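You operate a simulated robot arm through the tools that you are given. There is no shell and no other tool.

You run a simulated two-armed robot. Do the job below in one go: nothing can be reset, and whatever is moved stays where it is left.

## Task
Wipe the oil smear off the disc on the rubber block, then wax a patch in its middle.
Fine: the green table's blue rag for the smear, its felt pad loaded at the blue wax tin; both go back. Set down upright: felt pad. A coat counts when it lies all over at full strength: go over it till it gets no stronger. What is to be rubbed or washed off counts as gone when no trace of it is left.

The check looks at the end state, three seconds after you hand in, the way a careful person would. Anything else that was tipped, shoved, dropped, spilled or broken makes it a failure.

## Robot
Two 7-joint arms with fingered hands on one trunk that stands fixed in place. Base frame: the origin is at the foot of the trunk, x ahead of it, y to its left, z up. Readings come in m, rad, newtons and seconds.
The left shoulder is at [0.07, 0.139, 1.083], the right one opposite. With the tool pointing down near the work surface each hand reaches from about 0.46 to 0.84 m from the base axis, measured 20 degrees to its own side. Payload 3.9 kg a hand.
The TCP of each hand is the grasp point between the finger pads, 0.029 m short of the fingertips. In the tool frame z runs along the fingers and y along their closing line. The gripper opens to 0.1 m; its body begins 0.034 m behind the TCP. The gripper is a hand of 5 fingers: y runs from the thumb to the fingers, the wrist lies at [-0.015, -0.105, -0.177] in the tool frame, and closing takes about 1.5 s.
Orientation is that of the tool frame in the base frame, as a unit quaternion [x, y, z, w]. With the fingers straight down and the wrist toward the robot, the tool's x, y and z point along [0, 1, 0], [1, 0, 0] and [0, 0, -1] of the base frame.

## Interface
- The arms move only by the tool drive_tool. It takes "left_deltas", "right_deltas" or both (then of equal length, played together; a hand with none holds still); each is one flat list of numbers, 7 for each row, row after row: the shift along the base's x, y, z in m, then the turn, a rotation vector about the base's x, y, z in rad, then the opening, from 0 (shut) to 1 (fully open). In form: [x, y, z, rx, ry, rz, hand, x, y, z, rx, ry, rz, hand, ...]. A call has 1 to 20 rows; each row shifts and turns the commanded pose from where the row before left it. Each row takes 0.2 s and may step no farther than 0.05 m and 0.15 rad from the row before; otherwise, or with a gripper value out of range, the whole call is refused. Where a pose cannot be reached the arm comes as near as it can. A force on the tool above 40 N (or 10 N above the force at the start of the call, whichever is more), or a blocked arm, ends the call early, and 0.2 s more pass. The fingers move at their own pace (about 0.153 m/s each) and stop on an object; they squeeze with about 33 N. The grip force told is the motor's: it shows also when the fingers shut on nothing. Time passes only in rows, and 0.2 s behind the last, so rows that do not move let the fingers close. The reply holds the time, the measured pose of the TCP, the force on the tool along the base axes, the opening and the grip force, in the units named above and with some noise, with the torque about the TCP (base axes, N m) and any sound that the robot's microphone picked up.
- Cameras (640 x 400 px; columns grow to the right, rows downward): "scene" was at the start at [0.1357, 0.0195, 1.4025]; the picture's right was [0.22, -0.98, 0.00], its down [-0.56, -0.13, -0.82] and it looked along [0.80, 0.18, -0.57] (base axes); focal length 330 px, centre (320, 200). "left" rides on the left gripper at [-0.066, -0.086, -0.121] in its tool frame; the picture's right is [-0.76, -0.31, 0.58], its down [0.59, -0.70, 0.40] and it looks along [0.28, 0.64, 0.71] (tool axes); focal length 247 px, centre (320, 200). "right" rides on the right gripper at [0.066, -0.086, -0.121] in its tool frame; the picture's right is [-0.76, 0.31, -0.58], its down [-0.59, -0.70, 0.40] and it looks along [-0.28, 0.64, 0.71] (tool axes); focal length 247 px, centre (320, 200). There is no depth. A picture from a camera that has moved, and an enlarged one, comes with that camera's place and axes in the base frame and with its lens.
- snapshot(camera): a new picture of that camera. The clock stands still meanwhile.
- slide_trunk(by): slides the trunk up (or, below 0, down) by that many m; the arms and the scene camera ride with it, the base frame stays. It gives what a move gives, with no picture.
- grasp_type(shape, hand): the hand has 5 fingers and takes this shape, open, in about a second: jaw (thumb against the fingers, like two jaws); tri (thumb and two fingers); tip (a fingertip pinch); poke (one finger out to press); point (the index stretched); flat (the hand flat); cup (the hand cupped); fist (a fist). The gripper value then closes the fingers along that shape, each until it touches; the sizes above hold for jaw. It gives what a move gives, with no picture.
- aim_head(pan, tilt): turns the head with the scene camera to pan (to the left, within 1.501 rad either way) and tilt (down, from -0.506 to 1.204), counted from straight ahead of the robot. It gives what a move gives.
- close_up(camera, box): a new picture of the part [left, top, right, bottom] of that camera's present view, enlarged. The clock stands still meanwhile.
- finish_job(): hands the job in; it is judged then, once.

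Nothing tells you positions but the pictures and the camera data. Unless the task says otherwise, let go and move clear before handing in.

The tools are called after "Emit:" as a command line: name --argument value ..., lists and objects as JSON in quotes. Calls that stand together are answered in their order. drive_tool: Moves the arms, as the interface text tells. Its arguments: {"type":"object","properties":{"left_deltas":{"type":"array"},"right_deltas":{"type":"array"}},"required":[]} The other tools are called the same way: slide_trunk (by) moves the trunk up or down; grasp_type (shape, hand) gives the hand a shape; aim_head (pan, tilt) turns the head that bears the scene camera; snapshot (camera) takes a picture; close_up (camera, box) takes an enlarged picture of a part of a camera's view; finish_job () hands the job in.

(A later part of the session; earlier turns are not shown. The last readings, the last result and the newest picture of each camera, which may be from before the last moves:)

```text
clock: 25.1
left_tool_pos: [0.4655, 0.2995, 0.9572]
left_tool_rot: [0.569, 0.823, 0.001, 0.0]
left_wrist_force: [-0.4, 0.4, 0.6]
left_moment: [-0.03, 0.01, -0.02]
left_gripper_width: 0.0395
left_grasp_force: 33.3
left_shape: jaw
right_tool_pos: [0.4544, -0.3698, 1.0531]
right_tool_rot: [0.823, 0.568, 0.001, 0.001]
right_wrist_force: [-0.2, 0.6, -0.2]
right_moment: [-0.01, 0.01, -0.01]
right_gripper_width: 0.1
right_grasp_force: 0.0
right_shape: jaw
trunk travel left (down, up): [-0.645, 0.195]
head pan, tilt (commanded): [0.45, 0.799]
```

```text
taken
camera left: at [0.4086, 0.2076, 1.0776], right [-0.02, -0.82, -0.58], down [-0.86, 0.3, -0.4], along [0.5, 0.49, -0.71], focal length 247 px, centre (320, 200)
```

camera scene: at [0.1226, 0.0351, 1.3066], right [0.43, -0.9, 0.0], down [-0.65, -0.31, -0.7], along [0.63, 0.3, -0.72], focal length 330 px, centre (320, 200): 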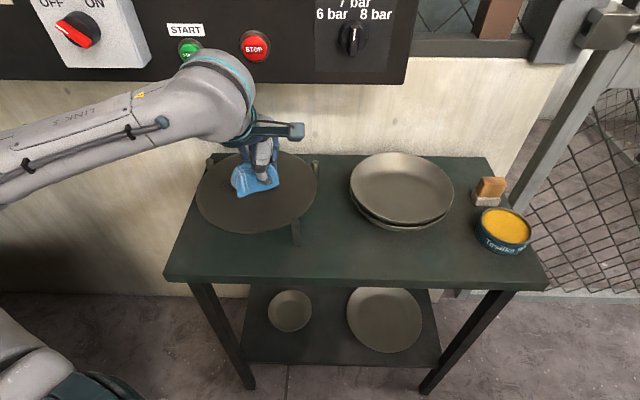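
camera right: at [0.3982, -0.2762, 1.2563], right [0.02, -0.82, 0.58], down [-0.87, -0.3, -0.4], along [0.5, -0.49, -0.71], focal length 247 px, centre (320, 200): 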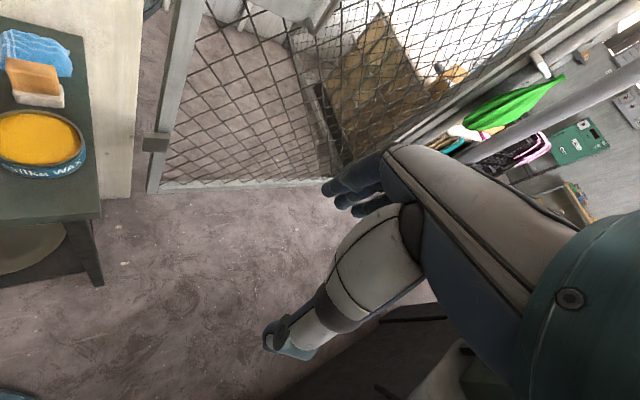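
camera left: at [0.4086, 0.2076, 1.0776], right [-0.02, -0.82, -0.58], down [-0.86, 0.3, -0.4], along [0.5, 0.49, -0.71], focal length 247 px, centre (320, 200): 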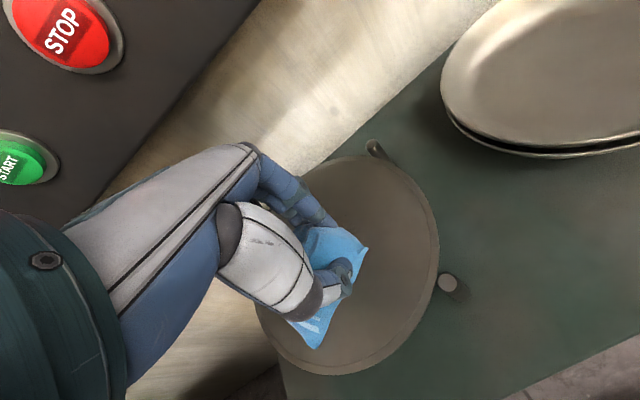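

The rag hangs below the fingers, mostly on the thumb side, and the smear is beneath it. I look closer at the held rag before lowering it on the disc.

Emit:
close_up --camera "scene" --box '[180, 110, 340, 250]'

Emit:
close_up --camera "left" --box '[240, 140, 460, 390]'

```text
2.86 times, centred on (260, 180) of scene
camera zoom: at [0.1226, 0.0351, 1.3066], right [0.43, -0.9, 0.0], down [-0.65, -0.31, -0.7], along [0.63, 0.3, -0.72], focal length 942 px, centre (491, 257)
```

zoom: 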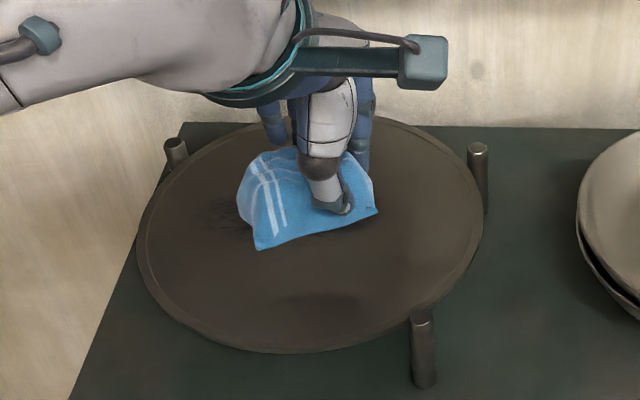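

```text
1.60 times, centred on (350, 265) of left
camera zoom: at [0.4086, 0.2076, 1.0776], right [-0.02, -0.82, -0.58], down [-0.86, 0.3, -0.4], along [0.5, 0.49, -0.71], focal length 395 px, centre (272, 96)
```

zoom: 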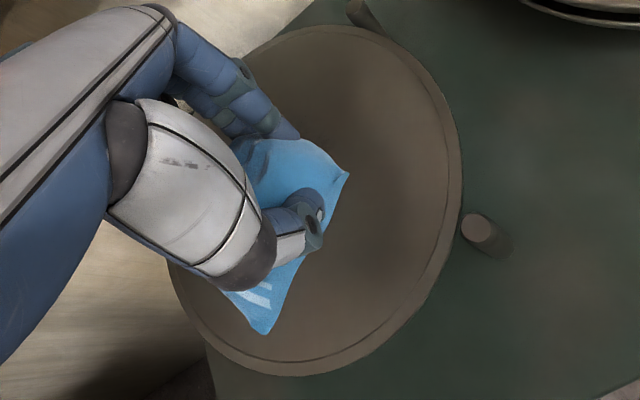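

The rag's working face sits about 4 cm below the grasp point and slightly left of it. I restore the 0.18 rad pitch (so the rag lies flat as when gripped) and go over the smear at z = 0.90.

Emit:
drive_tool --left_deltas '[0, 0, 0, 0.0315, -0.084, 0, 0, 0, 0, 0, 0.0315, -0.084, 0, 0, 0.0106, 0.0149, -0.0143, 0, 0, 0, 0, 0.0106, 0.0149, -0.0143, 0, 0, 0, 0, 0.0106, 0.0149, -0.0143, 0, 0, 0, 0, 0.0106, 0.0149, -0.0143, 0, 0, 0, 0, 0, 0, 0, 0, 0, 0, 0]'

Emit:
close_up --camera "scene" --box '[160, 90, 360, 260]'

Emit:
snapshot --camera "left"

```text
clock: 26.7
left_tool_pos: [0.5055, 0.3609, 0.9028]
left_tool_rot: [0.567, 0.819, 0.073, 0.052]
left_wrist_force: [-0.1, -0.5, -0.8]
left_moment: [-0.02, 0.0, 0.0]
left_gripper_width: 0.0393
left_grasp_force: 33.1
left_shape: jaw
right_tool_pos: [0.4547, -0.3686, 1.0545]
right_tool_rot: [0.823, 0.568, 0.001, 0.0]
right_wrist_force: [0.6, -0.1, -0.5]
right_moment: [-0.01, 0.0, 0.01]
right_gripper_width: 0.0995
right_grasp_force: 0.1
right_shape: jaw
trunk travel left (down, up): [-0.645, 0.195]
head pan, tilt (commanded): [0.45, 0.799]
```

```text
2.35 times, centred on (260, 175) of scene
camera zoom: at [0.1224, 0.0349, 1.3066], right [0.44, -0.9, 0.0], down [-0.65, -0.31, -0.7], along [0.63, 0.3, -0.72], focal length 776 px, centre (461, 259)
```

zoom: 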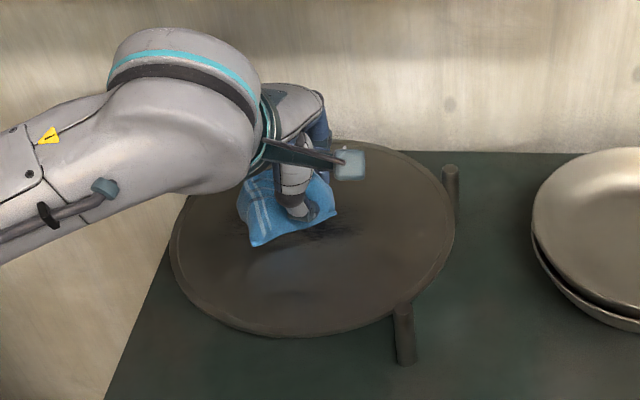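

```text
taken
camera left: at [0.4308, 0.2619, 1.0049], right [0.08, -0.78, -0.62], down [-0.79, 0.33, -0.52], along [0.61, 0.53, -0.59], focal length 247 px, centre (320, 200)
```

left: 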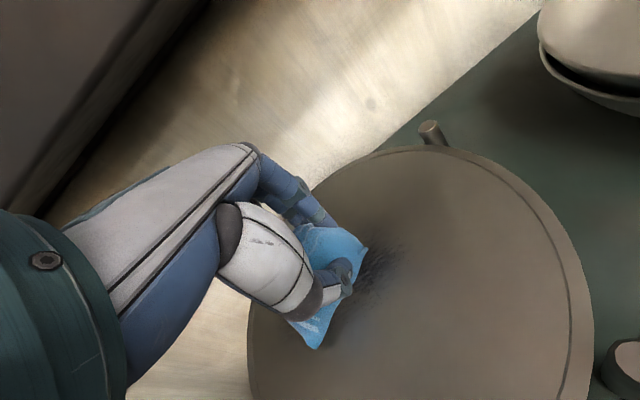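

The rag hovers about 2 cm over the smear. I lower it in small steps until I feel contact.

Emit:
drive_tool --left_deltas '[0.001, 0, -0.005, 0, 0, 0, 0, 0.001, 0, -0.005, 0, 0, 0, 0, 0, 0, -0.004, 0, 0, 0, 0, 0, 0, 0, 0, 0, 0, 0]'

```text
clock: 27.7
left_tool_pos: [0.5073, 0.361, 0.8897]
left_tool_rot: [0.566, 0.819, 0.076, 0.052]
left_wrist_force: [1.7, 1.1, 11.2]
left_moment: [-0.02, 0.07, 0.0]
left_gripper_width: 0.0397
left_grasp_force: 33.0
left_shape: jaw
right_tool_pos: [0.4538, -0.3709, 1.0556]
right_tool_rot: [0.824, 0.567, 0.001, -0.001]
right_wrist_force: [0.0, -0.2, -0.3]
right_moment: [-0.03, 0.0, 0.07]
right_gripper_width: 0.0997
right_grasp_force: 0.1
right_shape: jaw
trunk travel left (down, up): [-0.645, 0.195]
head pan, tilt (commanded): [0.45, 0.799]
```

Contact at z ≈ 0.890 with about 11 N, so the disc's top is near 0.85. I ease off a millimetre and wipe along the smear, left and right.

Emit:
drive_tool --left_deltas '[0, 0, 0.001, 0, 0, 0, 0, -0.008, 0.018, 0, 0, 0, 0, 0, -0.008, 0.018, 0, 0, 0, 0, 0, -0.005, 0.011, 0, 0, 0, 0, 0, 0.008, -0.018, 0, 0, 0, 0, 0, 0.008, -0.018, 0, 0, 0, 0, 0, 0.008, -0.018, 0, 0, 0, 0, 0, 0.008, -0.018, 0, 0, 0, 0, 0, 0.008, -0.018, 0, 0, 0, 0, 0, 0.008, -0.018, 0, 0, 0, 0, 0, -0.008, 0.018, 0, 0, 0, 0, 0, -0.008, 0.018, 0, 0, 0, 0, 0]'

Emit:
close_up --camera "scene" --box '[160, 90, 360, 260]'

Emit:
snapshot --camera "left"

```text
clock: 30.3
left_tool_pos: [0.5191, 0.3341, 0.8897]
left_tool_rot: [0.568, 0.818, 0.073, 0.051]
left_wrist_force: [0.3, -1.9, 4.2]
left_moment: [-0.01, 0.05, 0.03]
left_gripper_width: 0.0395
left_grasp_force: 33.1
left_shape: jaw
right_tool_pos: [0.4532, -0.3703, 1.0542]
right_tool_rot: [0.823, 0.567, 0.001, 0.0]
right_wrist_force: [-0.4, -0.5, 0.2]
right_moment: [0.02, -0.01, -0.02]
right_gripper_width: 0.0998
right_grasp_force: 0.0
right_shape: jaw
trunk travel left (down, up): [-0.645, 0.195]
head pan, tilt (commanded): [0.45, 0.799]
```

```text
2.35 times, centred on (260, 175) of scene
camera zoom: at [0.1221, 0.0346, 1.3067], right [0.44, -0.9, 0.0], down [-0.65, -0.31, -0.7], along [0.63, 0.3, -0.72], focal length 776 px, centre (461, 259)
```

zoom: 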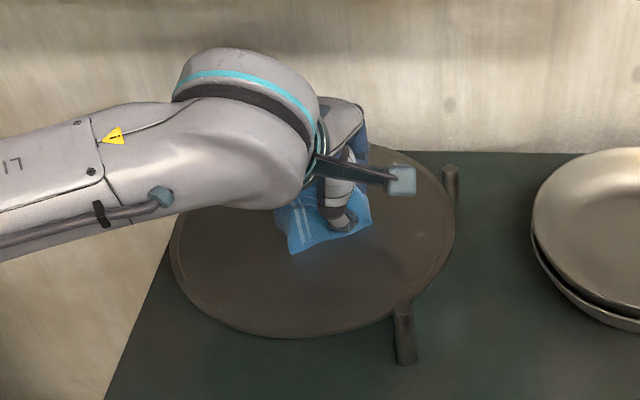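

```text
taken
camera left: at [0.4443, 0.2354, 0.9925], right [0.08, -0.78, -0.62], down [-0.79, 0.33, -0.52], along [0.61, 0.53, -0.59], focal length 247 px, centre (320, 200)
```

left: 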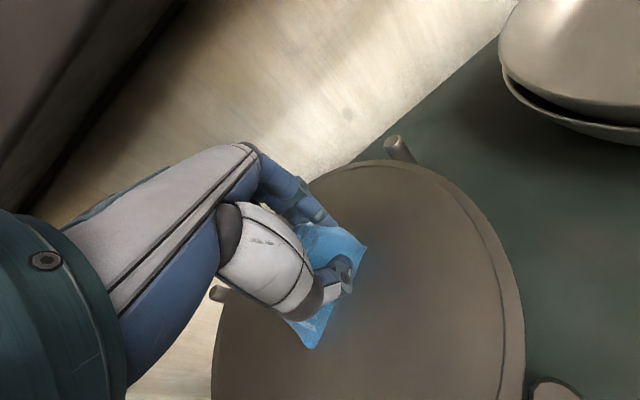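

The visible smear is fading. I keep wiping with strokes on the near and far side of the band too, to catch faint margins.

Emit:
drive_tool --left_deltas '[-0.018, -0.008, -0.001, 0, 0, 0, 0, -0.008, 0.018, 0, 0, 0, 0, 0, -0.008, 0.018, 0, 0, 0, 0, 0, -0.008, 0.018, 0, 0, 0, 0, 0, -0.008, 0.018, 0, 0, 0, 0, 0, 0.018, 0.008, 0, 0, 0, 0, 0, 0.008, -0.018, 0, 0, 0, 0, 0, 0.008, -0.018, 0, 0, 0, 0, 0, 0.008, -0.018, 0, 0, 0, 0, 0, 0.008, -0.018, 0, 0, 0, 0, 0, 0.018, 0.008, 0, 0, 0, 0, 0, -0.008, 0.018, 0, 0, 0, 0, 0, -0.008, 0.018, 0, 0, 0, 0, 0, -0.008, 0.018, 0, 0, 0, 0, 0, -0.008, 0.018, 0, 0, 0, 0, 0, -0.018, -0.008, 0, 0, 0, 0, 0, 0.008, -0.018, 0, 0, 0, 0, 0, 0.008, -0.018, 0, 0, 0, 0, 0]'

Emit:
drive_tool --left_deltas '[0, 0, 0.01, 0, 0, 0, 0, 0, 0, 0.02, 0, 0, 0, 0, -0.03, -0.02, 0.02, 0, 0, 0, 0, -0.04, -0.025, 0.02, 0, 0, 0, 0, -0.04, -0.025, 0.01, 0, 0, 0, 0]'

Emit:
close_up --camera "scene" --box '[160, 90, 360, 260]'

Emit:
snapshot --camera "left"

```text
clock: 34.1
left_tool_pos: [0.5029, 0.3719, 0.8893]
left_tool_rot: [0.567, 0.819, 0.075, 0.051]
left_wrist_force: [-1.4, 2.4, 9.3]
left_moment: [0.08, 0.07, -0.03]
left_gripper_width: 0.0397
left_grasp_force: 33.2
left_shape: jaw
right_tool_pos: [0.4548, -0.37, 1.0553]
right_tool_rot: [0.823, 0.568, 0.001, 0.001]
right_wrist_force: [-0.1, 0.7, -1.2]
right_moment: [0.04, 0.02, 0.02]
right_gripper_width: 0.0997
right_grasp_force: 0.0
right_shape: jaw
trunk travel left (down, up): [-0.645, 0.195]
head pan, tilt (commanded): [0.45, 0.799]
```

```text
refused: row 4 steps farther than a row can; nothing moved
```

```text
2.35 times, centred on (260, 175) of scene
camera zoom: at [0.1213, 0.0347, 1.3067], right [0.44, -0.9, 0.0], down [-0.64, -0.31, -0.7], along [0.63, 0.3, -0.72], focal length 776 px, centre (461, 259)
```

zoom: 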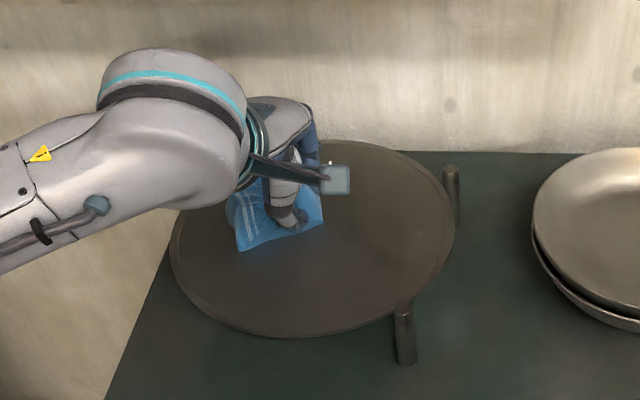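

```text
taken
camera left: at [0.4276, 0.2725, 0.9916], right [0.08, -0.78, -0.62], down [-0.79, 0.33, -0.52], along [0.61, 0.53, -0.59], focal length 247 px, centre (320, 200)
```

left: 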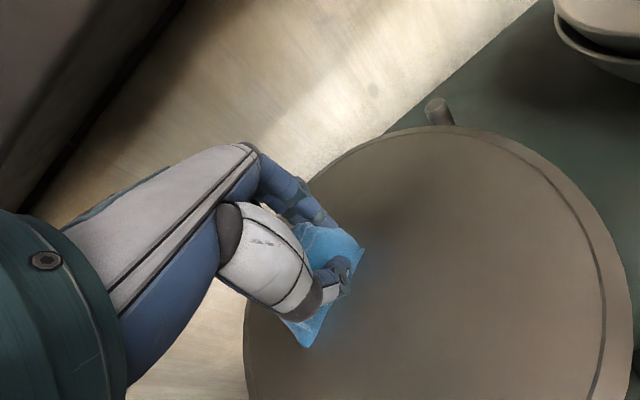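

No smear shows around the rag now. I lift off and back away to inspect the whole disc.

Emit:
drive_tool --left_deltas '[0, 0, 0.01, 0, 0, 0, 0, 0, 0, 0.02, 0, 0, 0, 0, -0.03, -0.02, 0.02, 0, 0, 0, 0, -0.035, -0.025, 0.02, 0, 0, 0, 0, -0.035, -0.025, 0.02, 0, 0, 0, 0, -0.02, -0.03, 0.02, 0, 0, 0, 0]'

Emit:
snapshot --camera "scene"

Emit:
snapshot --camera "left"

```text
clock: 35.5
left_tool_pos: [0.3964, 0.2757, 1.0088]
left_tool_rot: [0.567, 0.819, 0.074, 0.05]
left_wrist_force: [-0.2, -0.1, -0.4]
left_moment: [0.02, 0.01, 0.01]
left_gripper_width: 0.039
left_grasp_force: 33.5
left_shape: jaw
left hand out of reach, approached as far as the arm can: row 5, 6
right_tool_pos: [0.4542, -0.3717, 1.0541]
right_tool_rot: [0.823, 0.568, 0.0, 0.0]
right_wrist_force: [0.6, -0.2, 0.4]
right_moment: [0.02, 0.01, -0.01]
right_gripper_width: 0.1002
right_grasp_force: 0.0
right_shape: jaw
trunk travel left (down, up): [-0.645, 0.195]
head pan, tilt (commanded): [0.45, 0.799]
```

```text
taken
camera scene: at [0.1228, 0.0336, 1.3066], right [0.43, -0.9, 0.0], down [-0.65, -0.31, -0.7], along [0.63, 0.3, -0.72], focal length 330 px, centre (320, 200)
```

scene: 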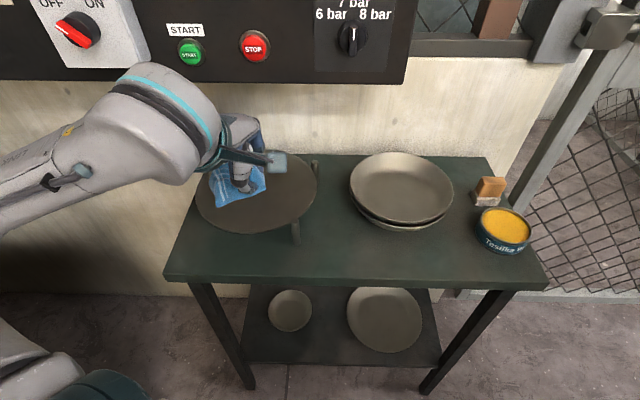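

```text
taken
camera left: at [0.3217, 0.1767, 1.1111], right [0.08, -0.78, -0.62], down [-0.79, 0.33, -0.52], along [0.61, 0.53, -0.59], focal length 247 px, centre (320, 200)
```

left: 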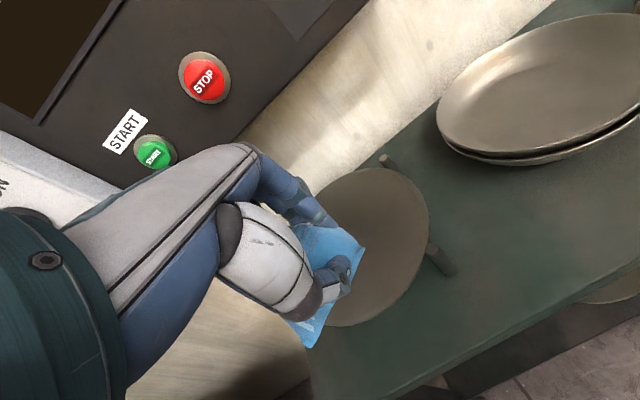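

The hand still hides the left part of the disc. I swing it further right and look at the whole disc.

Emit:
drive_tool --left_deltas '[0.01, -0.04, 0.003, 0, 0, 0, 0, 0.01, -0.04, 0.003, 0, 0, 0, 0, 0.015, -0.04, 0.003, 0, 0, 0, 0, 0.015, -0.04, 0.003, 0, 0, 0, 0, 0.015, -0.04, 0.003, 0, 0, 0, 0]'

Emit:
snapshot --camera "scene"

Emit:
close_up --camera "scene" --box '[180, 130, 340, 250]'

Emit:
snapshot --camera "left"

```text
clock: 36.7
left_tool_pos: [0.4639, 0.0725, 1.0216]
left_tool_rot: [0.567, 0.819, 0.074, 0.051]
left_wrist_force: [-0.4, -0.5, -1.2]
left_moment: [0.03, 0.02, 0.0]
left_gripper_width: 0.039
left_grasp_force: 33.2
left_shape: jaw
right_tool_pos: [0.4552, -0.3712, 1.0532]
right_tool_rot: [0.823, 0.568, 0.002, -0.001]
right_wrist_force: [-0.5, -0.7, -0.6]
right_moment: [0.01, -0.02, -0.01]
right_gripper_width: 0.0999
right_grasp_force: 0.0
right_shape: jaw
trunk travel left (down, up): [-0.645, 0.195]
head pan, tilt (commanded): [0.45, 0.799]
```

```text
taken
camera scene: at [0.1232, 0.0333, 1.3065], right [0.44, -0.9, 0.0], down [-0.65, -0.31, -0.7], along [0.63, 0.3, -0.72], focal length 330 px, centre (320, 200)
```

scene: 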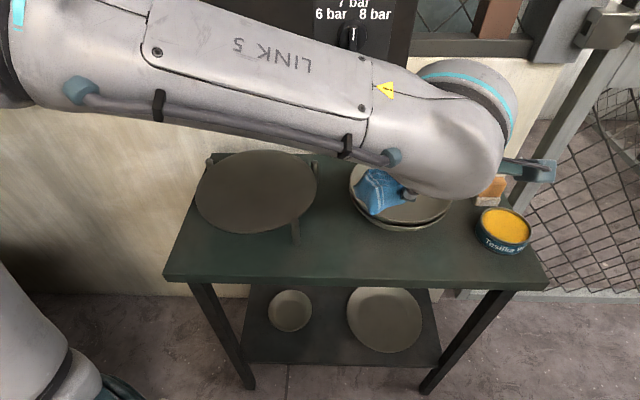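

```text
3.33 times, centred on (260, 190) of scene
camera zoom: at [0.1232, 0.0333, 1.3065], right [0.44, -0.9, 0.0], down [-0.65, -0.31, -0.7], along [0.63, 0.3, -0.72], focal length 1099 px, centre (520, 233)
```

zoom: 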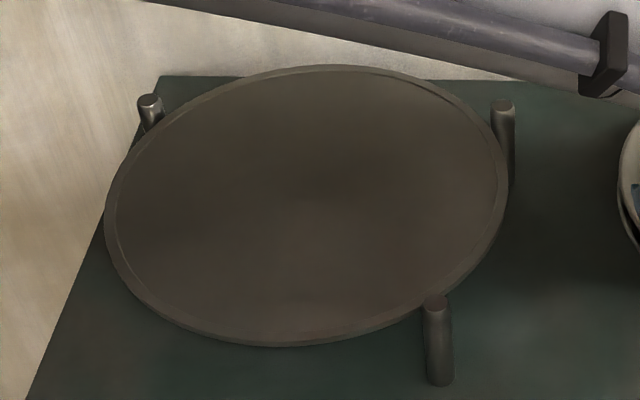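

```text
taken
camera left: at [0.3889, -0.0251, 1.1246], right [0.08, -0.78, -0.62], down [-0.79, 0.33, -0.52], along [0.61, 0.53, -0.59], focal length 247 px, centre (320, 200)
```

left: 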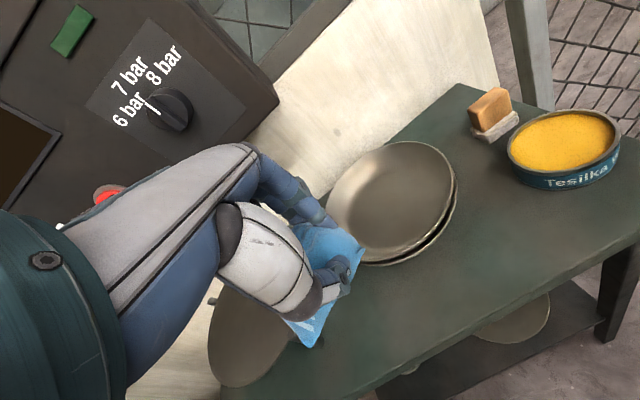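

The disc looks clean, though there may be a faint dark tone near its middle. I zoom in hard to tell trace from shadow.

Emit:
close_up --camera "scene" --box '[220, 150, 300, 205]'

Emit:
close_up --camera "scene" --box '[195, 150, 265, 205]'

```text
7.27 times, centred on (260, 178) of scene
camera zoom: at [0.1232, 0.0333, 1.3065], right [0.44, -0.9, 0.0], down [-0.65, -0.31, -0.7], along [0.63, 0.3, -0.72], focal length 2397 px, centre (756, 364)
```

zoom: 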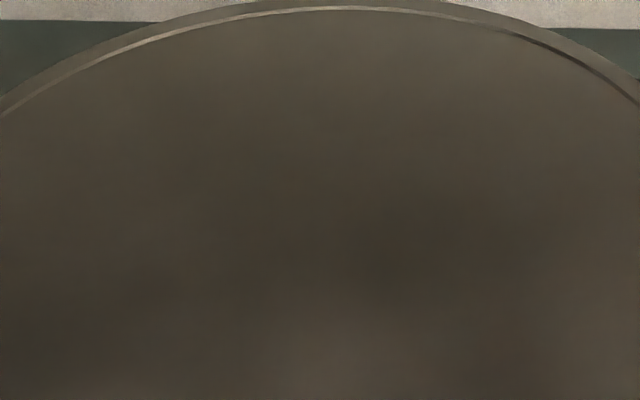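

```text
7.27 times, centred on (230, 178) of scene
camera zoom: at [0.1232, 0.0333, 1.3065], right [0.44, -0.9, 0.0], down [-0.65, -0.31, -0.7], along [0.63, 0.3, -0.72], focal length 2397 px, centre (974, 364)
```

zoom: 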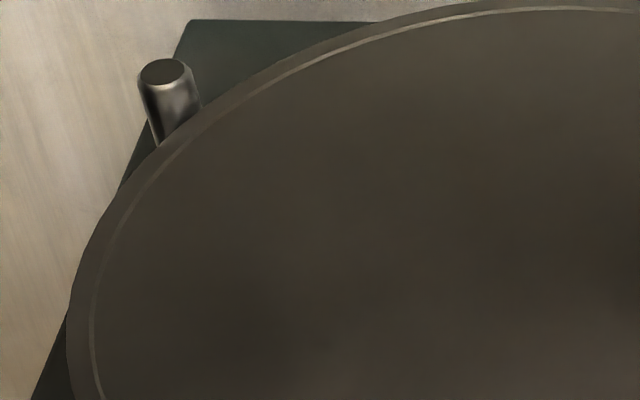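

No streaks are left that I can see; the dark tone looks like the arm's shadow. To be safe I make one more full pass over the smear area while I still hold the rag.

Emit:
drive_tool --left_deltas '[-0.012, 0.04, -0.004, 0, 0, 0, 0, -0.012, 0.04, -0.004, 0, 0, 0, 0, -0.012, 0.04, -0.004, 0, 0, 0, 0, -0.012, 0.04, -0.004, 0, 0, 0, 0, -0.012, 0.04, -0.004, 0, 0, 0, 0, 0.022, 0.03, -0.03, 0, 0, 0, 0, 0.022, 0.03, -0.03, 0, 0, 0, 0, 0.02, 0.03, -0.03, 0, 0, 0, 0, 0.008, 0.03, -0.01, 0, 0, 0, 0, 0, 0.01, -0.004, 0, 0, 0, 0, 0, 0, 0, 0, 0, 0, 0]'

```text
clock: 39.1
left_tool_pos: [0.475, 0.4044, 0.8997]
left_tool_rot: [0.567, 0.819, 0.074, 0.051]
left_wrist_force: [-0.1, -0.4, -0.3]
left_moment: [-0.03, -0.02, 0.02]
left_gripper_width: 0.0391
left_grasp_force: 33.0
left_shape: jaw
right_tool_pos: [0.456, -0.3698, 1.0543]
right_tool_rot: [0.824, 0.567, 0.001, 0.0]
right_wrist_force: [0.1, -0.5, -0.7]
right_moment: [-0.01, 0.02, 0.03]
right_gripper_width: 0.0998
right_grasp_force: 0.0
right_shape: jaw
trunk travel left (down, up): [-0.645, 0.195]
head pan, tilt (commanded): [0.45, 0.799]
```

Contact height is known, so I lower to 0.889 and wipe right, left and right again across the smear band.

Emit:
drive_tool --left_deltas '[0, 0, -0.006, 0, 0, 0, 0, 0, 0, -0.005, 0, 0, 0, 0, 0.008, -0.018, 0, 0, 0, 0, 0, 0.008, -0.018, 0, 0, 0, 0, 0, 0.008, -0.018, 0, 0, 0, 0, 0, 0.008, -0.018, 0, 0, 0, 0, 0, 0.008, -0.018, 0, 0, 0, 0, 0, 0.008, -0.018, 0, 0, 0, 0, 0, -0.018, -0.008, 0, 0, 0, 0, 0, -0.008, 0.018, 0, 0, 0, 0, 0, -0.008, 0.018, 0, 0, 0, 0, 0, -0.008, 0.018, 0, 0, 0, 0, 0, -0.008, 0.018, 0, 0, 0, 0, 0, -0.008, 0.018, 0, 0, 0, 0, 0, -0.008, 0.018, 0, 0, 0, 0, 0]'

Emit:
drive_tool --left_deltas '[0.018, 0.008, 0, 0, 0, 0, 0, 0.009, 0.004, 0, 0, 0, 0, 0, 0.008, -0.018, 0, 0, 0, 0, 0, 0.008, -0.018, 0, 0, 0, 0, 0, 0.008, -0.018, 0, 0, 0, 0, 0, 0.008, -0.018, 0, 0, 0, 0, 0, 0.008, -0.018, 0, 0, 0, 0, 0, -0.013, 0.007, 0, 0, 0, 0, 0, -0.008, 0.018, 0, 0, 0, 0, 0, -0.008, 0.018, 0, 0, 0, 0, 0, -0.008, 0.018, 0, 0, 0, 0, 0, -0.008, 0.018, 0, 0, 0, 0, 0, 0, 0, 0.015, 0, 0, 0, 0, 0, 0, 0.03, 0, 0, 0, 0]'

```text
clock: 42.3
left_tool_pos: [0.4567, 0.3978, 0.8879]
left_tool_rot: [0.567, 0.819, 0.074, 0.052]
left_wrist_force: [0.0, -0.2, 3.0]
left_moment: [0.0, 0.08, 0.01]
left_gripper_width: 0.0389
left_grasp_force: 32.7
left_shape: jaw
right_tool_pos: [0.4548, -0.3696, 1.0549]
right_tool_rot: [0.824, 0.567, 0.001, 0.0]
right_wrist_force: [-0.8, -0.8, 0.0]
right_moment: [0.01, -0.02, -0.01]
right_gripper_width: 0.0995
right_grasp_force: 0.0
right_shape: jaw
trunk travel left (down, up): [-0.645, 0.195]
head pan, tilt (commanded): [0.45, 0.799]
```

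```text
clock: 45.3
left_tool_pos: [0.4779, 0.3982, 0.9329]
left_tool_rot: [0.567, 0.819, 0.074, 0.051]
left_wrist_force: [-0.3, 0.1, -0.3]
left_moment: [0.0, 0.02, 0.01]
left_gripper_width: 0.0391
left_grasp_force: 32.9
left_shape: jaw
right_tool_pos: [0.4547, -0.37, 1.0543]
right_tool_rot: [0.823, 0.568, 0.001, 0.0]
right_wrist_force: [0.3, 0.0, -0.4]
right_moment: [-0.02, 0.02, 0.01]
right_gripper_width: 0.0998
right_grasp_force: 0.0
right_shape: jaw
trunk travel left (down, up): [-0.645, 0.195]
head pan, tilt (commanded): [0.45, 0.799]
```

Second pass done. I retreat to the middle again on the way to the rag's place and inspect the disc once more.

Emit:
drive_tool --left_deltas '[-0.025, -0.03, 0.025, 0, 0, 0, 0, -0.025, -0.03, 0.025, 0, 0, 0, 0, -0.02, -0.03, 0.02, 0, 0, 0, 0, 0.005, -0.045, 0, 0, 0, 0, 0, 0.005, -0.045, 0, 0, 0, 0, 0, 0.01, -0.045, 0, 0, 0, 0, 0, 0.03, -0.035, 0, 0, 0, 0, 0, 0.03, -0.035, 0, 0, 0, -0.1, 0, 0.03, -0.035, 0, 0, 0, -0.1, 0, 0.03, -0.03, 0, 0, 0, -0.1, 0, 0.03, -0.01, 0, 0, 0, -0.1, 0]'

Emit:
snapshot --camera "scene"

Emit:
close_up --camera "scene" --box '[190, 140, 330, 240]'

```text
clock: 47.7
left_tool_pos: [0.5792, 0.0291, 1.0027]
left_tool_rot: [0.719, 0.69, 0.061, 0.065]
left_wrist_force: [0.4, 0.1, -0.7]
left_moment: [0.0, -0.01, 0.0]
left_gripper_width: 0.0391
left_grasp_force: 32.6
left_shape: jaw
right_tool_pos: [0.456, -0.3695, 1.054]
right_tool_rot: [0.823, 0.568, 0.0, 0.0]
right_wrist_force: [-0.2, -0.8, -0.3]
right_moment: [-0.01, 0.02, 0.0]
right_gripper_width: 0.0998
right_grasp_force: 0.0
right_shape: jaw
trunk travel left (down, up): [-0.645, 0.195]
head pan, tilt (commanded): [0.45, 0.799]
```

```text
taken
camera scene: at [0.1239, 0.0356, 1.3064], right [0.44, -0.9, 0.0], down [-0.65, -0.31, -0.7], along [0.63, 0.3, -0.72], focal length 330 px, centre (320, 200)
```

scene: 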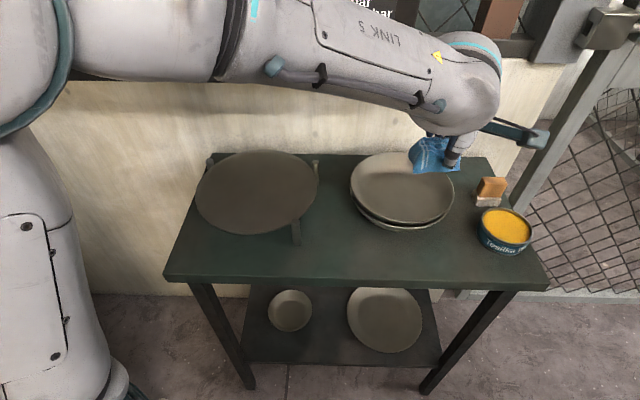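

```text
4.00 times, centred on (260, 190) of scene
camera zoom: at [0.1239, 0.0356, 1.3064], right [0.44, -0.9, 0.0], down [-0.65, -0.31, -0.7], along [0.63, 0.3, -0.72], focal length 1318 px, centre (560, 240)
```

zoom: 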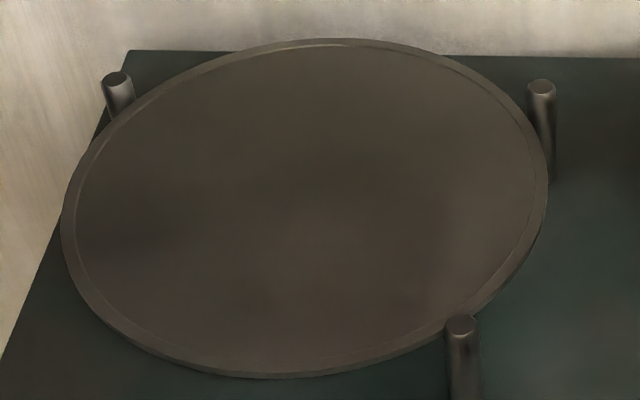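

The disc is clean and still sits properly between its pins. Now I carry the rag back to its spot with the same hand yaw and pitch as when I picked it up.

Emit:
drive_tool --left_deltas '[0.027, -0.0082, -0.0088, 0, 0, -0.08, 0, 0.027, -0.0082, -0.0088, 0, 0, -0.08, 0, 0.027, -0.0082, -0.0088, 0, 0, -0.08, 0, 0.027, -0.0082, -0.0088, 0, 0, -0.08, 0, 0.027, -0.0082, -0.0088, 0, 0, -0.08, 0, 0.027, -0.0082, -0.0088, 0, 0, -0.083, 0, 0.0155, -0.007, -0.025, 0, 0, 0, 0, 0.0155, -0.007, -0.025, 0, 0, 0, 0, 0, 0, 0, 0, 0, 0, 0]'

Emit:
snapshot --camera "left"

```text
clock: 49.7
left_tool_pos: [0.7728, -0.0347, 0.9016]
left_tool_rot: [0.862, 0.498, 0.046, 0.079]
left_wrist_force: [-0.3, -0.1, -0.6]
left_moment: [-0.03, 0.0, -0.01]
left_gripper_width: 0.0389
left_grasp_force: 32.8
left_shape: jaw
right_tool_pos: [0.454, -0.3688, 1.0562]
right_tool_rot: [0.823, 0.568, 0.001, 0.0]
right_wrist_force: [-0.5, -0.1, -0.1]
right_moment: [0.0, 0.0, -0.01]
right_gripper_width: 0.0996
right_grasp_force: 0.0
right_shape: jaw
trunk travel left (down, up): [-0.645, 0.195]
head pan, tilt (commanded): [0.45, 0.799]
```

```text
taken
camera left: at [0.6497, -0.0379, 1.0038], right [-0.55, -0.56, -0.62], down [-0.24, 0.82, -0.52], along [0.8, -0.13, -0.59], focal length 247 px, centre (320, 200)
```

left: 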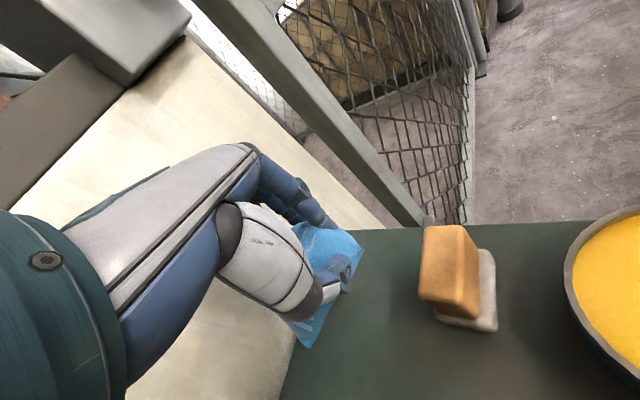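

The pose matches the pick-up pose; I set the rag down about 1–2 cm further from the pad so there is finger room for the pad later.

Emit:
drive_tool --left_deltas '[0.003, 0.016, 0, 0, 0, 0, 0, 0, 0, -0.02, 0, 0, 0, 0, 0, 0, -0.02, 0, 0, 0, 0, 0, 0, -0.015, 0, 0, 0, 0, 0, 0, -0.006, 0, 0, 0, 0, 0, 0, 0, 0, 0, 0, 0]'

Emit:
snapshot --camera "left"

Emit:
aim_head --pan 0.0 --tilt 0.75

Emit:
close_up --camera "scene" --box '[280, 80, 440, 240]'

```text
clock: 51.1
left_tool_pos: [0.7748, -0.0192, 0.8404]
left_tool_rot: [0.862, 0.498, 0.044, 0.078]
left_wrist_force: [-0.4, -0.7, -1.8]
left_moment: [-0.01, 0.01, -0.01]
left_gripper_width: 0.0392
left_grasp_force: 33.1
left_shape: jaw
right_tool_pos: [0.4555, -0.3696, 1.0539]
right_tool_rot: [0.823, 0.568, 0.001, 0.0]
right_wrist_force: [-0.6, 0.2, 0.5]
right_moment: [-0.01, 0.01, 0.0]
right_gripper_width: 0.0998
right_grasp_force: 0.1
right_shape: jaw
trunk travel left (down, up): [-0.645, 0.195]
head pan, tilt (commanded): [0.45, 0.799]
```

```text
taken
camera left: at [0.6514, -0.0224, 0.9424], right [-0.55, -0.56, -0.62], down [-0.24, 0.82, -0.52], along [0.8, -0.13, -0.59], focal length 247 px, centre (320, 200)
```

left: 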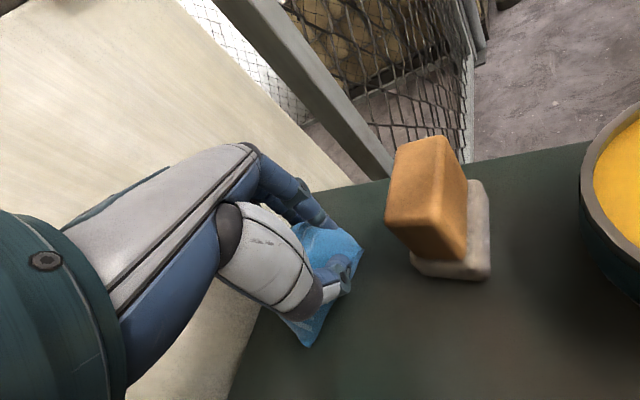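

```text
clock: 52.0
left_tool_pos: [0.7749, -0.0197, 0.8384]
left_tool_rot: [0.862, 0.498, 0.045, 0.078]
left_wrist_force: [0.4, 0.8, -0.7]
left_moment: [-0.02, 0.01, 0.01]
left_gripper_width: 0.0388
left_grasp_force: 32.5
left_shape: jaw
right_tool_pos: [0.4558, -0.369, 1.0543]
right_tool_rot: [0.823, 0.568, 0.001, 0.001]
right_wrist_force: [0.3, 0.6, 0.7]
right_moment: [-0.02, -0.03, 0.03]
right_gripper_width: 0.0997
right_grasp_force: 0.1
right_shape: jaw
trunk travel left (down, up): [-0.645, 0.195]
head pan, tilt (commanded): [0.0, 0.75]
```

```text
2.50 times, centred on (360, 160) of scene
camera zoom: at [0.1328, 0.0002, 1.3106], right [0.0, -1.0, 0.0], down [-0.68, 0.0, -0.73], along [0.73, 0.0, -0.68], focal length 824 px, centre (220, 300)
```

zoom: 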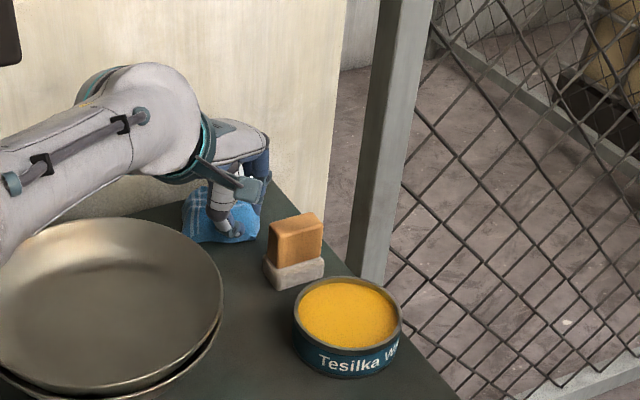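

The rag is about at table contact and clear of the pad. I lower it a hair more and open the hand.

Emit:
drive_tool --left_deltas '[0, 0, -0.001, 0, 0, 0, 0, 0, 0, 0, 0, 0, 0, 0, 0, 0, 0, 0, 0, 0, 0.5, 0, 0, 0, 0, 0, 0, 0.7, 0, 0, 0, 0, 0, 0, 0.85, 0, 0, 0, 0, 0, 0, 0.9, 0, 0, 0, 0, 0, 0, 0.9]'

Emit:
snapshot --camera "left"

Emit:
close_up --camera "scene" --box '[280, 80, 440, 240]'

```text
clock: 53.6
left_tool_pos: [0.775, -0.0194, 0.8383]
left_tool_rot: [0.863, 0.498, 0.045, 0.078]
left_wrist_force: [1.1, 0.2, 0.6]
left_moment: [-0.01, 0.06, 0.01]
left_gripper_width: 0.0894
left_grasp_force: 0.0
left_shape: jaw
right_tool_pos: [0.4542, -0.3699, 1.0551]
right_tool_rot: [0.823, 0.568, 0.001, 0.0]
right_wrist_force: [0.4, 0.3, 0.0]
right_moment: [-0.02, 0.0, 0.04]
right_gripper_width: 0.0996
right_grasp_force: 0.0
right_shape: jaw
trunk travel left (down, up): [-0.645, 0.195]
head pan, tilt (commanded): [0.0, 0.75]
```

```text
taken
camera left: at [0.6518, -0.0224, 0.942], right [-0.55, -0.56, -0.62], down [-0.24, 0.82, -0.52], along [0.8, -0.13, -0.59], focal length 247 px, centre (320, 200)
```

left: 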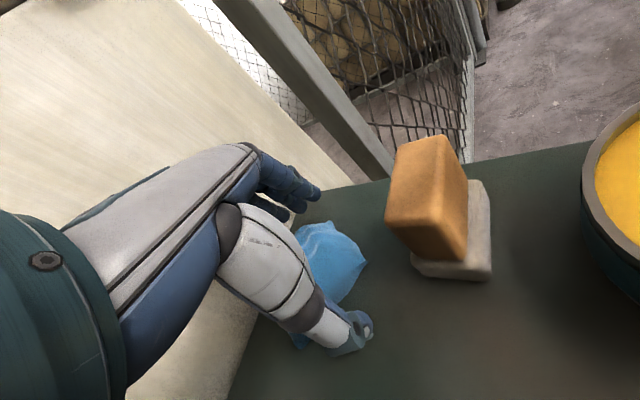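

```text
2.50 times, centred on (360, 160) of scene
camera zoom: at [0.1326, 0.0001, 1.3106], right [0.0, -1.0, 0.0], down [-0.68, 0.0, -0.73], along [0.73, 0.0, -0.68], focal length 824 px, centre (220, 300)
```

zoom: 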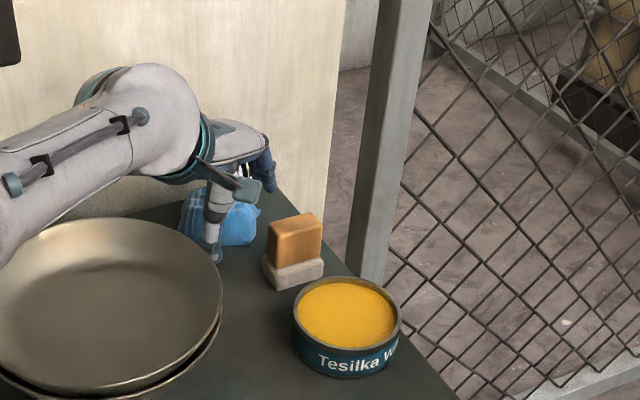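

The rag is released on the table. I raise the left hand straight up and check.

Emit:
drive_tool --left_deltas '[0, 0, 0.01, 0, 0, 0, 0.9, 0, 0, 0.02, 0, 0, 0, 0.9, 0, 0, 0.03, 0, 0, 0, 0.9, -0.01, 0.005, 0.03, 0, 0, 0, 0.9, -0.02, 0.01, 0.03, 0, 0, 0, 0.9]'

Emit:
close_up --camera "scene" --box '[280, 80, 440, 240]'

Emit:
snapshot --camera "left"

```text
clock: 54.8
left_tool_pos: [0.7442, -0.0036, 0.9602]
left_tool_rot: [0.862, 0.498, 0.045, 0.078]
left_wrist_force: [0.3, 0.1, -0.2]
left_moment: [0.02, -0.02, 0.0]
left_gripper_width: 0.0895
left_grasp_force: 0.1
left_shape: jaw
right_tool_pos: [0.4533, -0.3696, 1.0548]
right_tool_rot: [0.823, 0.568, 0.002, 0.001]
right_wrist_force: [-0.6, 0.7, 0.3]
right_moment: [0.02, -0.03, -0.01]
right_gripper_width: 0.0999
right_grasp_force: 0.0
right_shape: jaw
trunk travel left (down, up): [-0.645, 0.195]
head pan, tilt (commanded): [0.0, 0.75]
```

```text
2.50 times, centred on (360, 160) of scene
camera zoom: at [0.1311, 0.0005, 1.3108], right [0.0, -1.0, 0.0], down [-0.68, 0.0, -0.73], along [0.73, 0.0, -0.68], focal length 824 px, centre (220, 300)
```

zoom: 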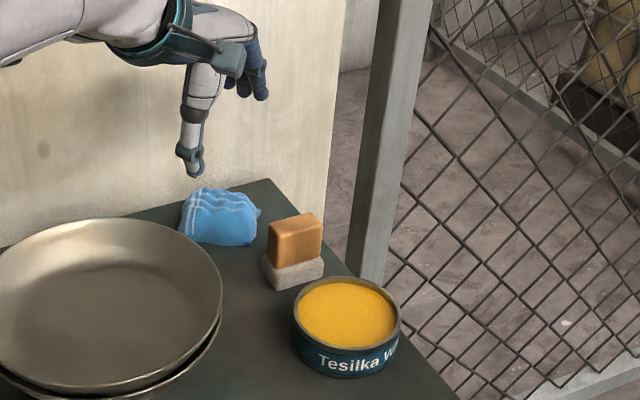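

```text
taken
camera left: at [0.6212, -0.0071, 1.0629], right [-0.55, -0.56, -0.62], down [-0.24, 0.82, -0.52], along [0.8, -0.13, -0.59], focal length 247 px, centre (320, 200)
```

left: 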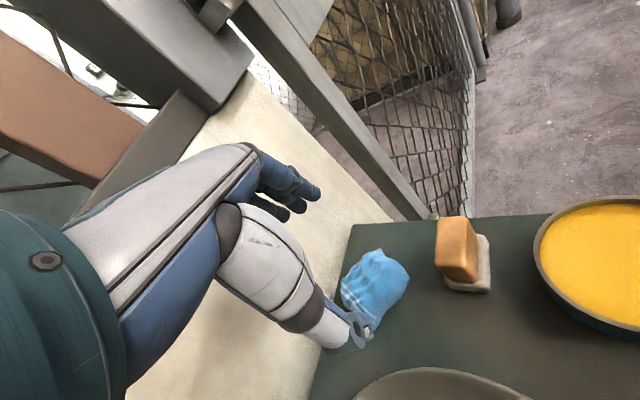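

The rag lies on its place again, the pad is untouched. The pad lines up with the right hand's natural yaw, so the right arm will do the waxing; first I look to the left for a place to park the left arm.

Emit:
aim_head --pan 1.1 --tilt 0.6

Emit:
snapshot --camera "scene"

```text
clock: 56.2
left_tool_pos: [0.7461, -0.0043, 0.96]
left_tool_rot: [0.862, 0.498, 0.045, 0.078]
left_wrist_force: [-1.5, 0.1, 0.7]
left_moment: [0.01, 0.0, 0.0]
left_gripper_width: 0.0898
left_grasp_force: 0.0
left_shape: jaw
right_tool_pos: [0.4547, -0.3699, 1.054]
right_tool_rot: [0.824, 0.567, 0.001, 0.0]
right_wrist_force: [0.8, -0.1, -0.1]
right_moment: [-0.02, -0.02, -0.02]
right_gripper_width: 0.0998
right_grasp_force: 0.0
right_shape: jaw
trunk travel left (down, up): [-0.645, 0.195]
head pan, tilt (commanded): [1.1, 0.6]
```

```text
taken
camera scene: at [0.09, 0.0788, 1.3235], right [0.89, -0.45, 0.0], down [-0.26, -0.5, -0.83], along [0.38, 0.73, -0.56], focal length 330 px, centre (320, 200)
```

scene: 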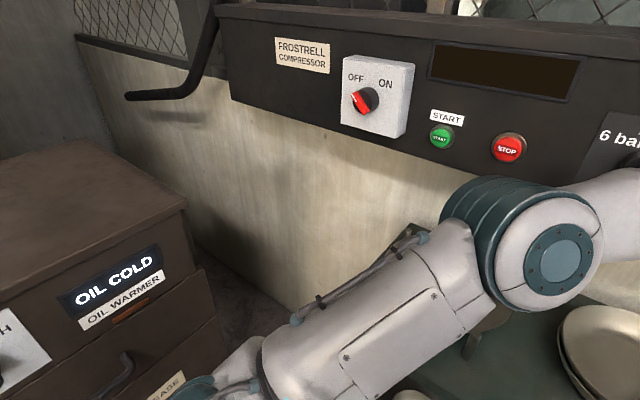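

Left of the table there is a cabinet beyond y ≈ 0.8, with free space before it. I bring the left arm back the way it came and then park it at about (0.28, 0.52, 1.1).

Emit:
drive_tool --left_deltas '[-0.02, 0.009, 0.006, 0.045, 0.078, 0, 0.9, -0.02, 0.009, 0.006, 0.045, 0.078, 0, 0.9, -0.02, 0.009, 0.006, 0, 0, 0.11, 0.9, -0.02, 0.009, 0.006, 0, 0, 0.11, 0.9, -0.02, 0.009, 0.006, 0, 0, 0.11, 0.9, -0.02, 0.009, 0.006, 0, 0, 0.11, 0.9, -0.02, 0.009, 0.006, 0, 0, 0.11, 0.9, -0.02, 0.009, 0.006, 0, 0, 0.11, 0.9, -0.023, 0.03, 0.003, 0, 0, 0.037, 0.9, -0.023, 0.03, 0.003, 0, 0, 0.037, 0.9, -0.023, 0.03, 0.003, 0, 0, 0.037, 0.9, -0.023, 0.03, 0.003, 0, 0, 0.037, 0.9, -0.023, 0.03, 0.003, 0, 0, 0.037, 0.9, -0.023, 0.03, 0.003, 0, 0, 0.037, 0.9]'

Emit:
drive_tool --left_deltas '[-0.02, 0.04, 0.01, 0, 0, 0, 0.9, -0.02, 0.04, 0.01, 0, 0, 0, 0.9, -0.02, 0.04, 0.01, 0, 0, 0, 0.9, -0.02, 0.04, 0.01, 0, 0, 0, 0.9, -0.02, 0.04, 0.01, 0, 0, 0, 0.9, -0.025, 0.03, 0.01, 0, 0, 0, 0.9, -0.025, 0.03, 0.01, 0, 0, 0, 0.9]'

Emit:
snapshot --camera "scene"

Emit:
snapshot --camera "left"

```text
clock: 59.2
left_tool_pos: [0.4445, 0.2513, 1.0243]
left_tool_rot: [0.569, 0.822, -0.001, 0.001]
left_wrist_force: [0.0, -0.5, 0.0]
left_moment: [0.02, -0.01, -0.01]
left_gripper_width: 0.0899
left_grasp_force: 0.1
left_shape: jaw
right_tool_pos: [0.4552, -0.3678, 1.0546]
right_tool_rot: [0.823, 0.568, 0.0, 0.001]
right_wrist_force: [-0.6, 0.8, -0.4]
right_moment: [-0.02, -0.02, -0.04]
right_gripper_width: 0.0998
right_grasp_force: 0.1
right_shape: jaw
trunk travel left (down, up): [-0.645, 0.195]
head pan, tilt (commanded): [1.1, 0.6]
```

```text
clock: 60.8
left_tool_pos: [0.3091, 0.5023, 1.0918]
left_tool_rot: [0.572, 0.82, -0.002, -0.004]
left_wrist_force: [0.2, 0.5, 0.6]
left_moment: [0.0, 0.01, 0.01]
left_gripper_width: 0.0897
left_grasp_force: 0.0
left_shape: jaw
right_tool_pos: [0.4608, -0.3741, 1.0476]
right_tool_rot: [0.824, 0.567, -0.001, -0.005]
right_wrist_force: [-0.5, -0.7, 0.6]
right_moment: [0.01, -0.03, 0.06]
right_gripper_width: 0.1
right_grasp_force: 0.1
right_shape: jaw
trunk travel left (down, up): [-0.645, 0.195]
head pan, tilt (commanded): [1.1, 0.6]
```

```text
taken
camera scene: at [0.1006, 0.0739, 1.3227], right [0.89, -0.46, -0.01], down [-0.26, -0.5, -0.82], along [0.37, 0.74, -0.57], focal length 330 px, centre (320, 200)
```

scene: 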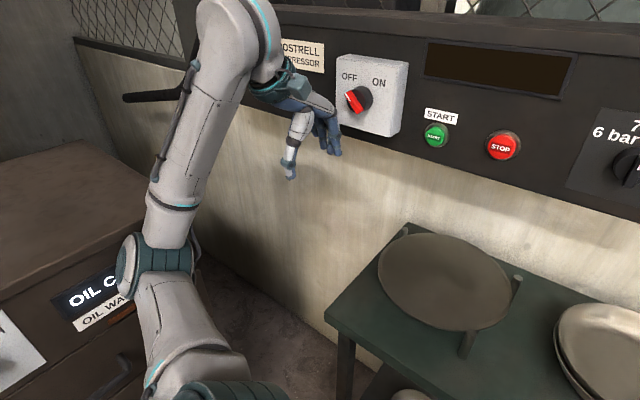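

```text
taken
camera left: at [0.2531, 0.4114, 1.212], right [-0.03, -0.81, -0.58], down [-0.87, 0.31, -0.39], along [0.5, 0.49, -0.72], focal length 247 px, centre (320, 200)
```

left: 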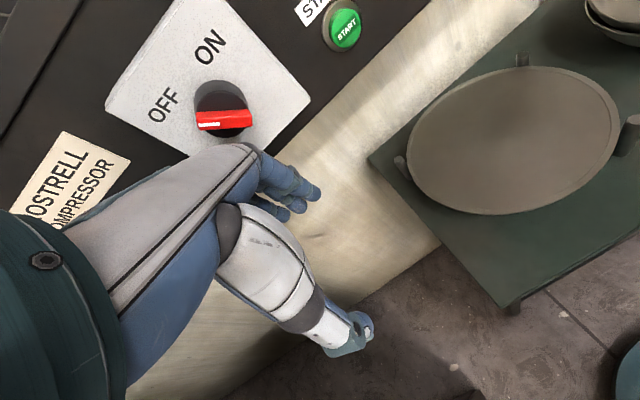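

The left hand is parked left of the disc, clear of the switch box by several centimetres. The readings shifted slightly, so I wait a moment and check that all is still.

Emit:
drive_tool --left_deltas '[0, 0, 0, 0, 0, 0, 0.9, 0, 0, 0, 0, 0, 0, 0.9, 0, 0, 0, 0, 0, 0, 0.9]'

Emit:
snapshot --camera "scene"

```text
clock: 61.6
left_tool_pos: [0.3079, 0.5045, 1.092]
left_tool_rot: [0.57, 0.822, 0.0, -0.005]
left_wrist_force: [-0.9, 0.5, 0.5]
left_moment: [0.0, 0.02, -0.01]
left_gripper_width: 0.0897
left_grasp_force: 0.0
left_shape: jaw
right_tool_pos: [0.4624, -0.3726, 1.0479]
right_tool_rot: [0.823, 0.568, -0.002, -0.004]
right_wrist_force: [0.0, 0.0, 0.4]
right_moment: [0.04, 0.02, -0.01]
right_gripper_width: 0.1
right_grasp_force: 0.2
right_shape: jaw
trunk travel left (down, up): [-0.645, 0.195]
head pan, tilt (commanded): [1.1, 0.6]
```

```text
taken
camera scene: at [0.1013, 0.0739, 1.3228], right [0.89, -0.45, -0.01], down [-0.26, -0.5, -0.82], along [0.37, 0.74, -0.57], focal length 330 px, centre (320, 200)
```

scene: 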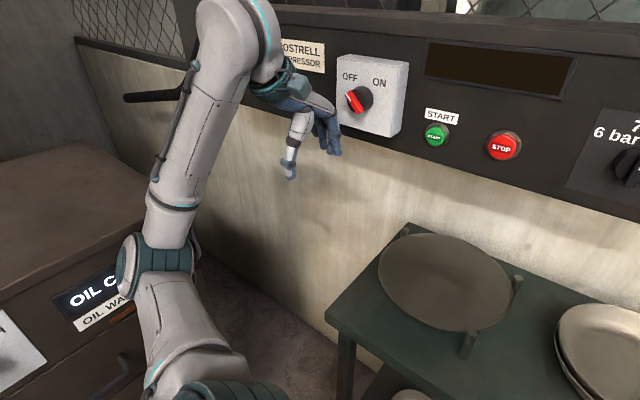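

The right hand and the head camera shifted by about a centimetre, so the left elbow is probably pressing on the cabinet at the left. I back out the way I came at once.

Emit:
drive_tool --left_deltas '[0.025, -0.03, -0.01, 0, 0, 0, 0.9, 0.025, -0.03, -0.01, 0, 0, 0, 0.9, 0, 0, 0, 0, 0, 0, 0.9]'

Emit:
snapshot --camera "scene"

```text
clock: 62.4
left_tool_pos: [0.3467, 0.4408, 1.078]
left_tool_rot: [0.57, 0.822, 0.004, -0.003]
left_wrist_force: [0.0, -0.6, 0.3]
left_moment: [0.02, -0.02, -0.01]
left_gripper_width: 0.0895
left_grasp_force: 0.0
left_shape: jaw
right_tool_pos: [0.4546, -0.3763, 1.0534]
right_tool_rot: [0.823, 0.568, 0.003, -0.003]
right_wrist_force: [0.8, 0.9, 0.8]
right_moment: [0.02, 0.01, 0.01]
right_gripper_width: 0.0997
right_grasp_force: 0.1
right_shape: jaw
trunk travel left (down, up): [-0.645, 0.195]
head pan, tilt (commanded): [1.1, 0.6]
```

```text
taken
camera scene: at [0.0891, 0.0692, 1.3251], right [0.89, -0.45, 0.0], down [-0.26, -0.5, -0.83], along [0.37, 0.74, -0.56], focal length 330 px, centre (320, 200)
```

scene: 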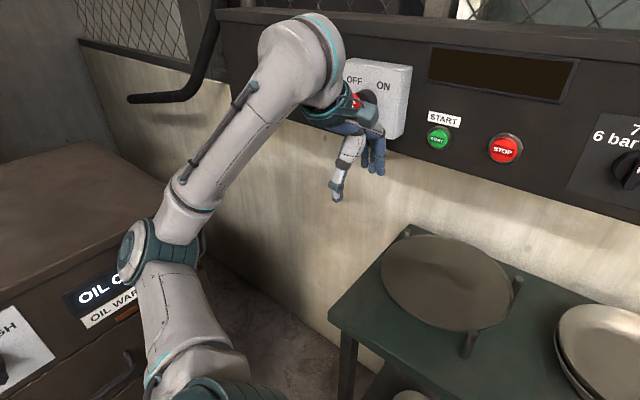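

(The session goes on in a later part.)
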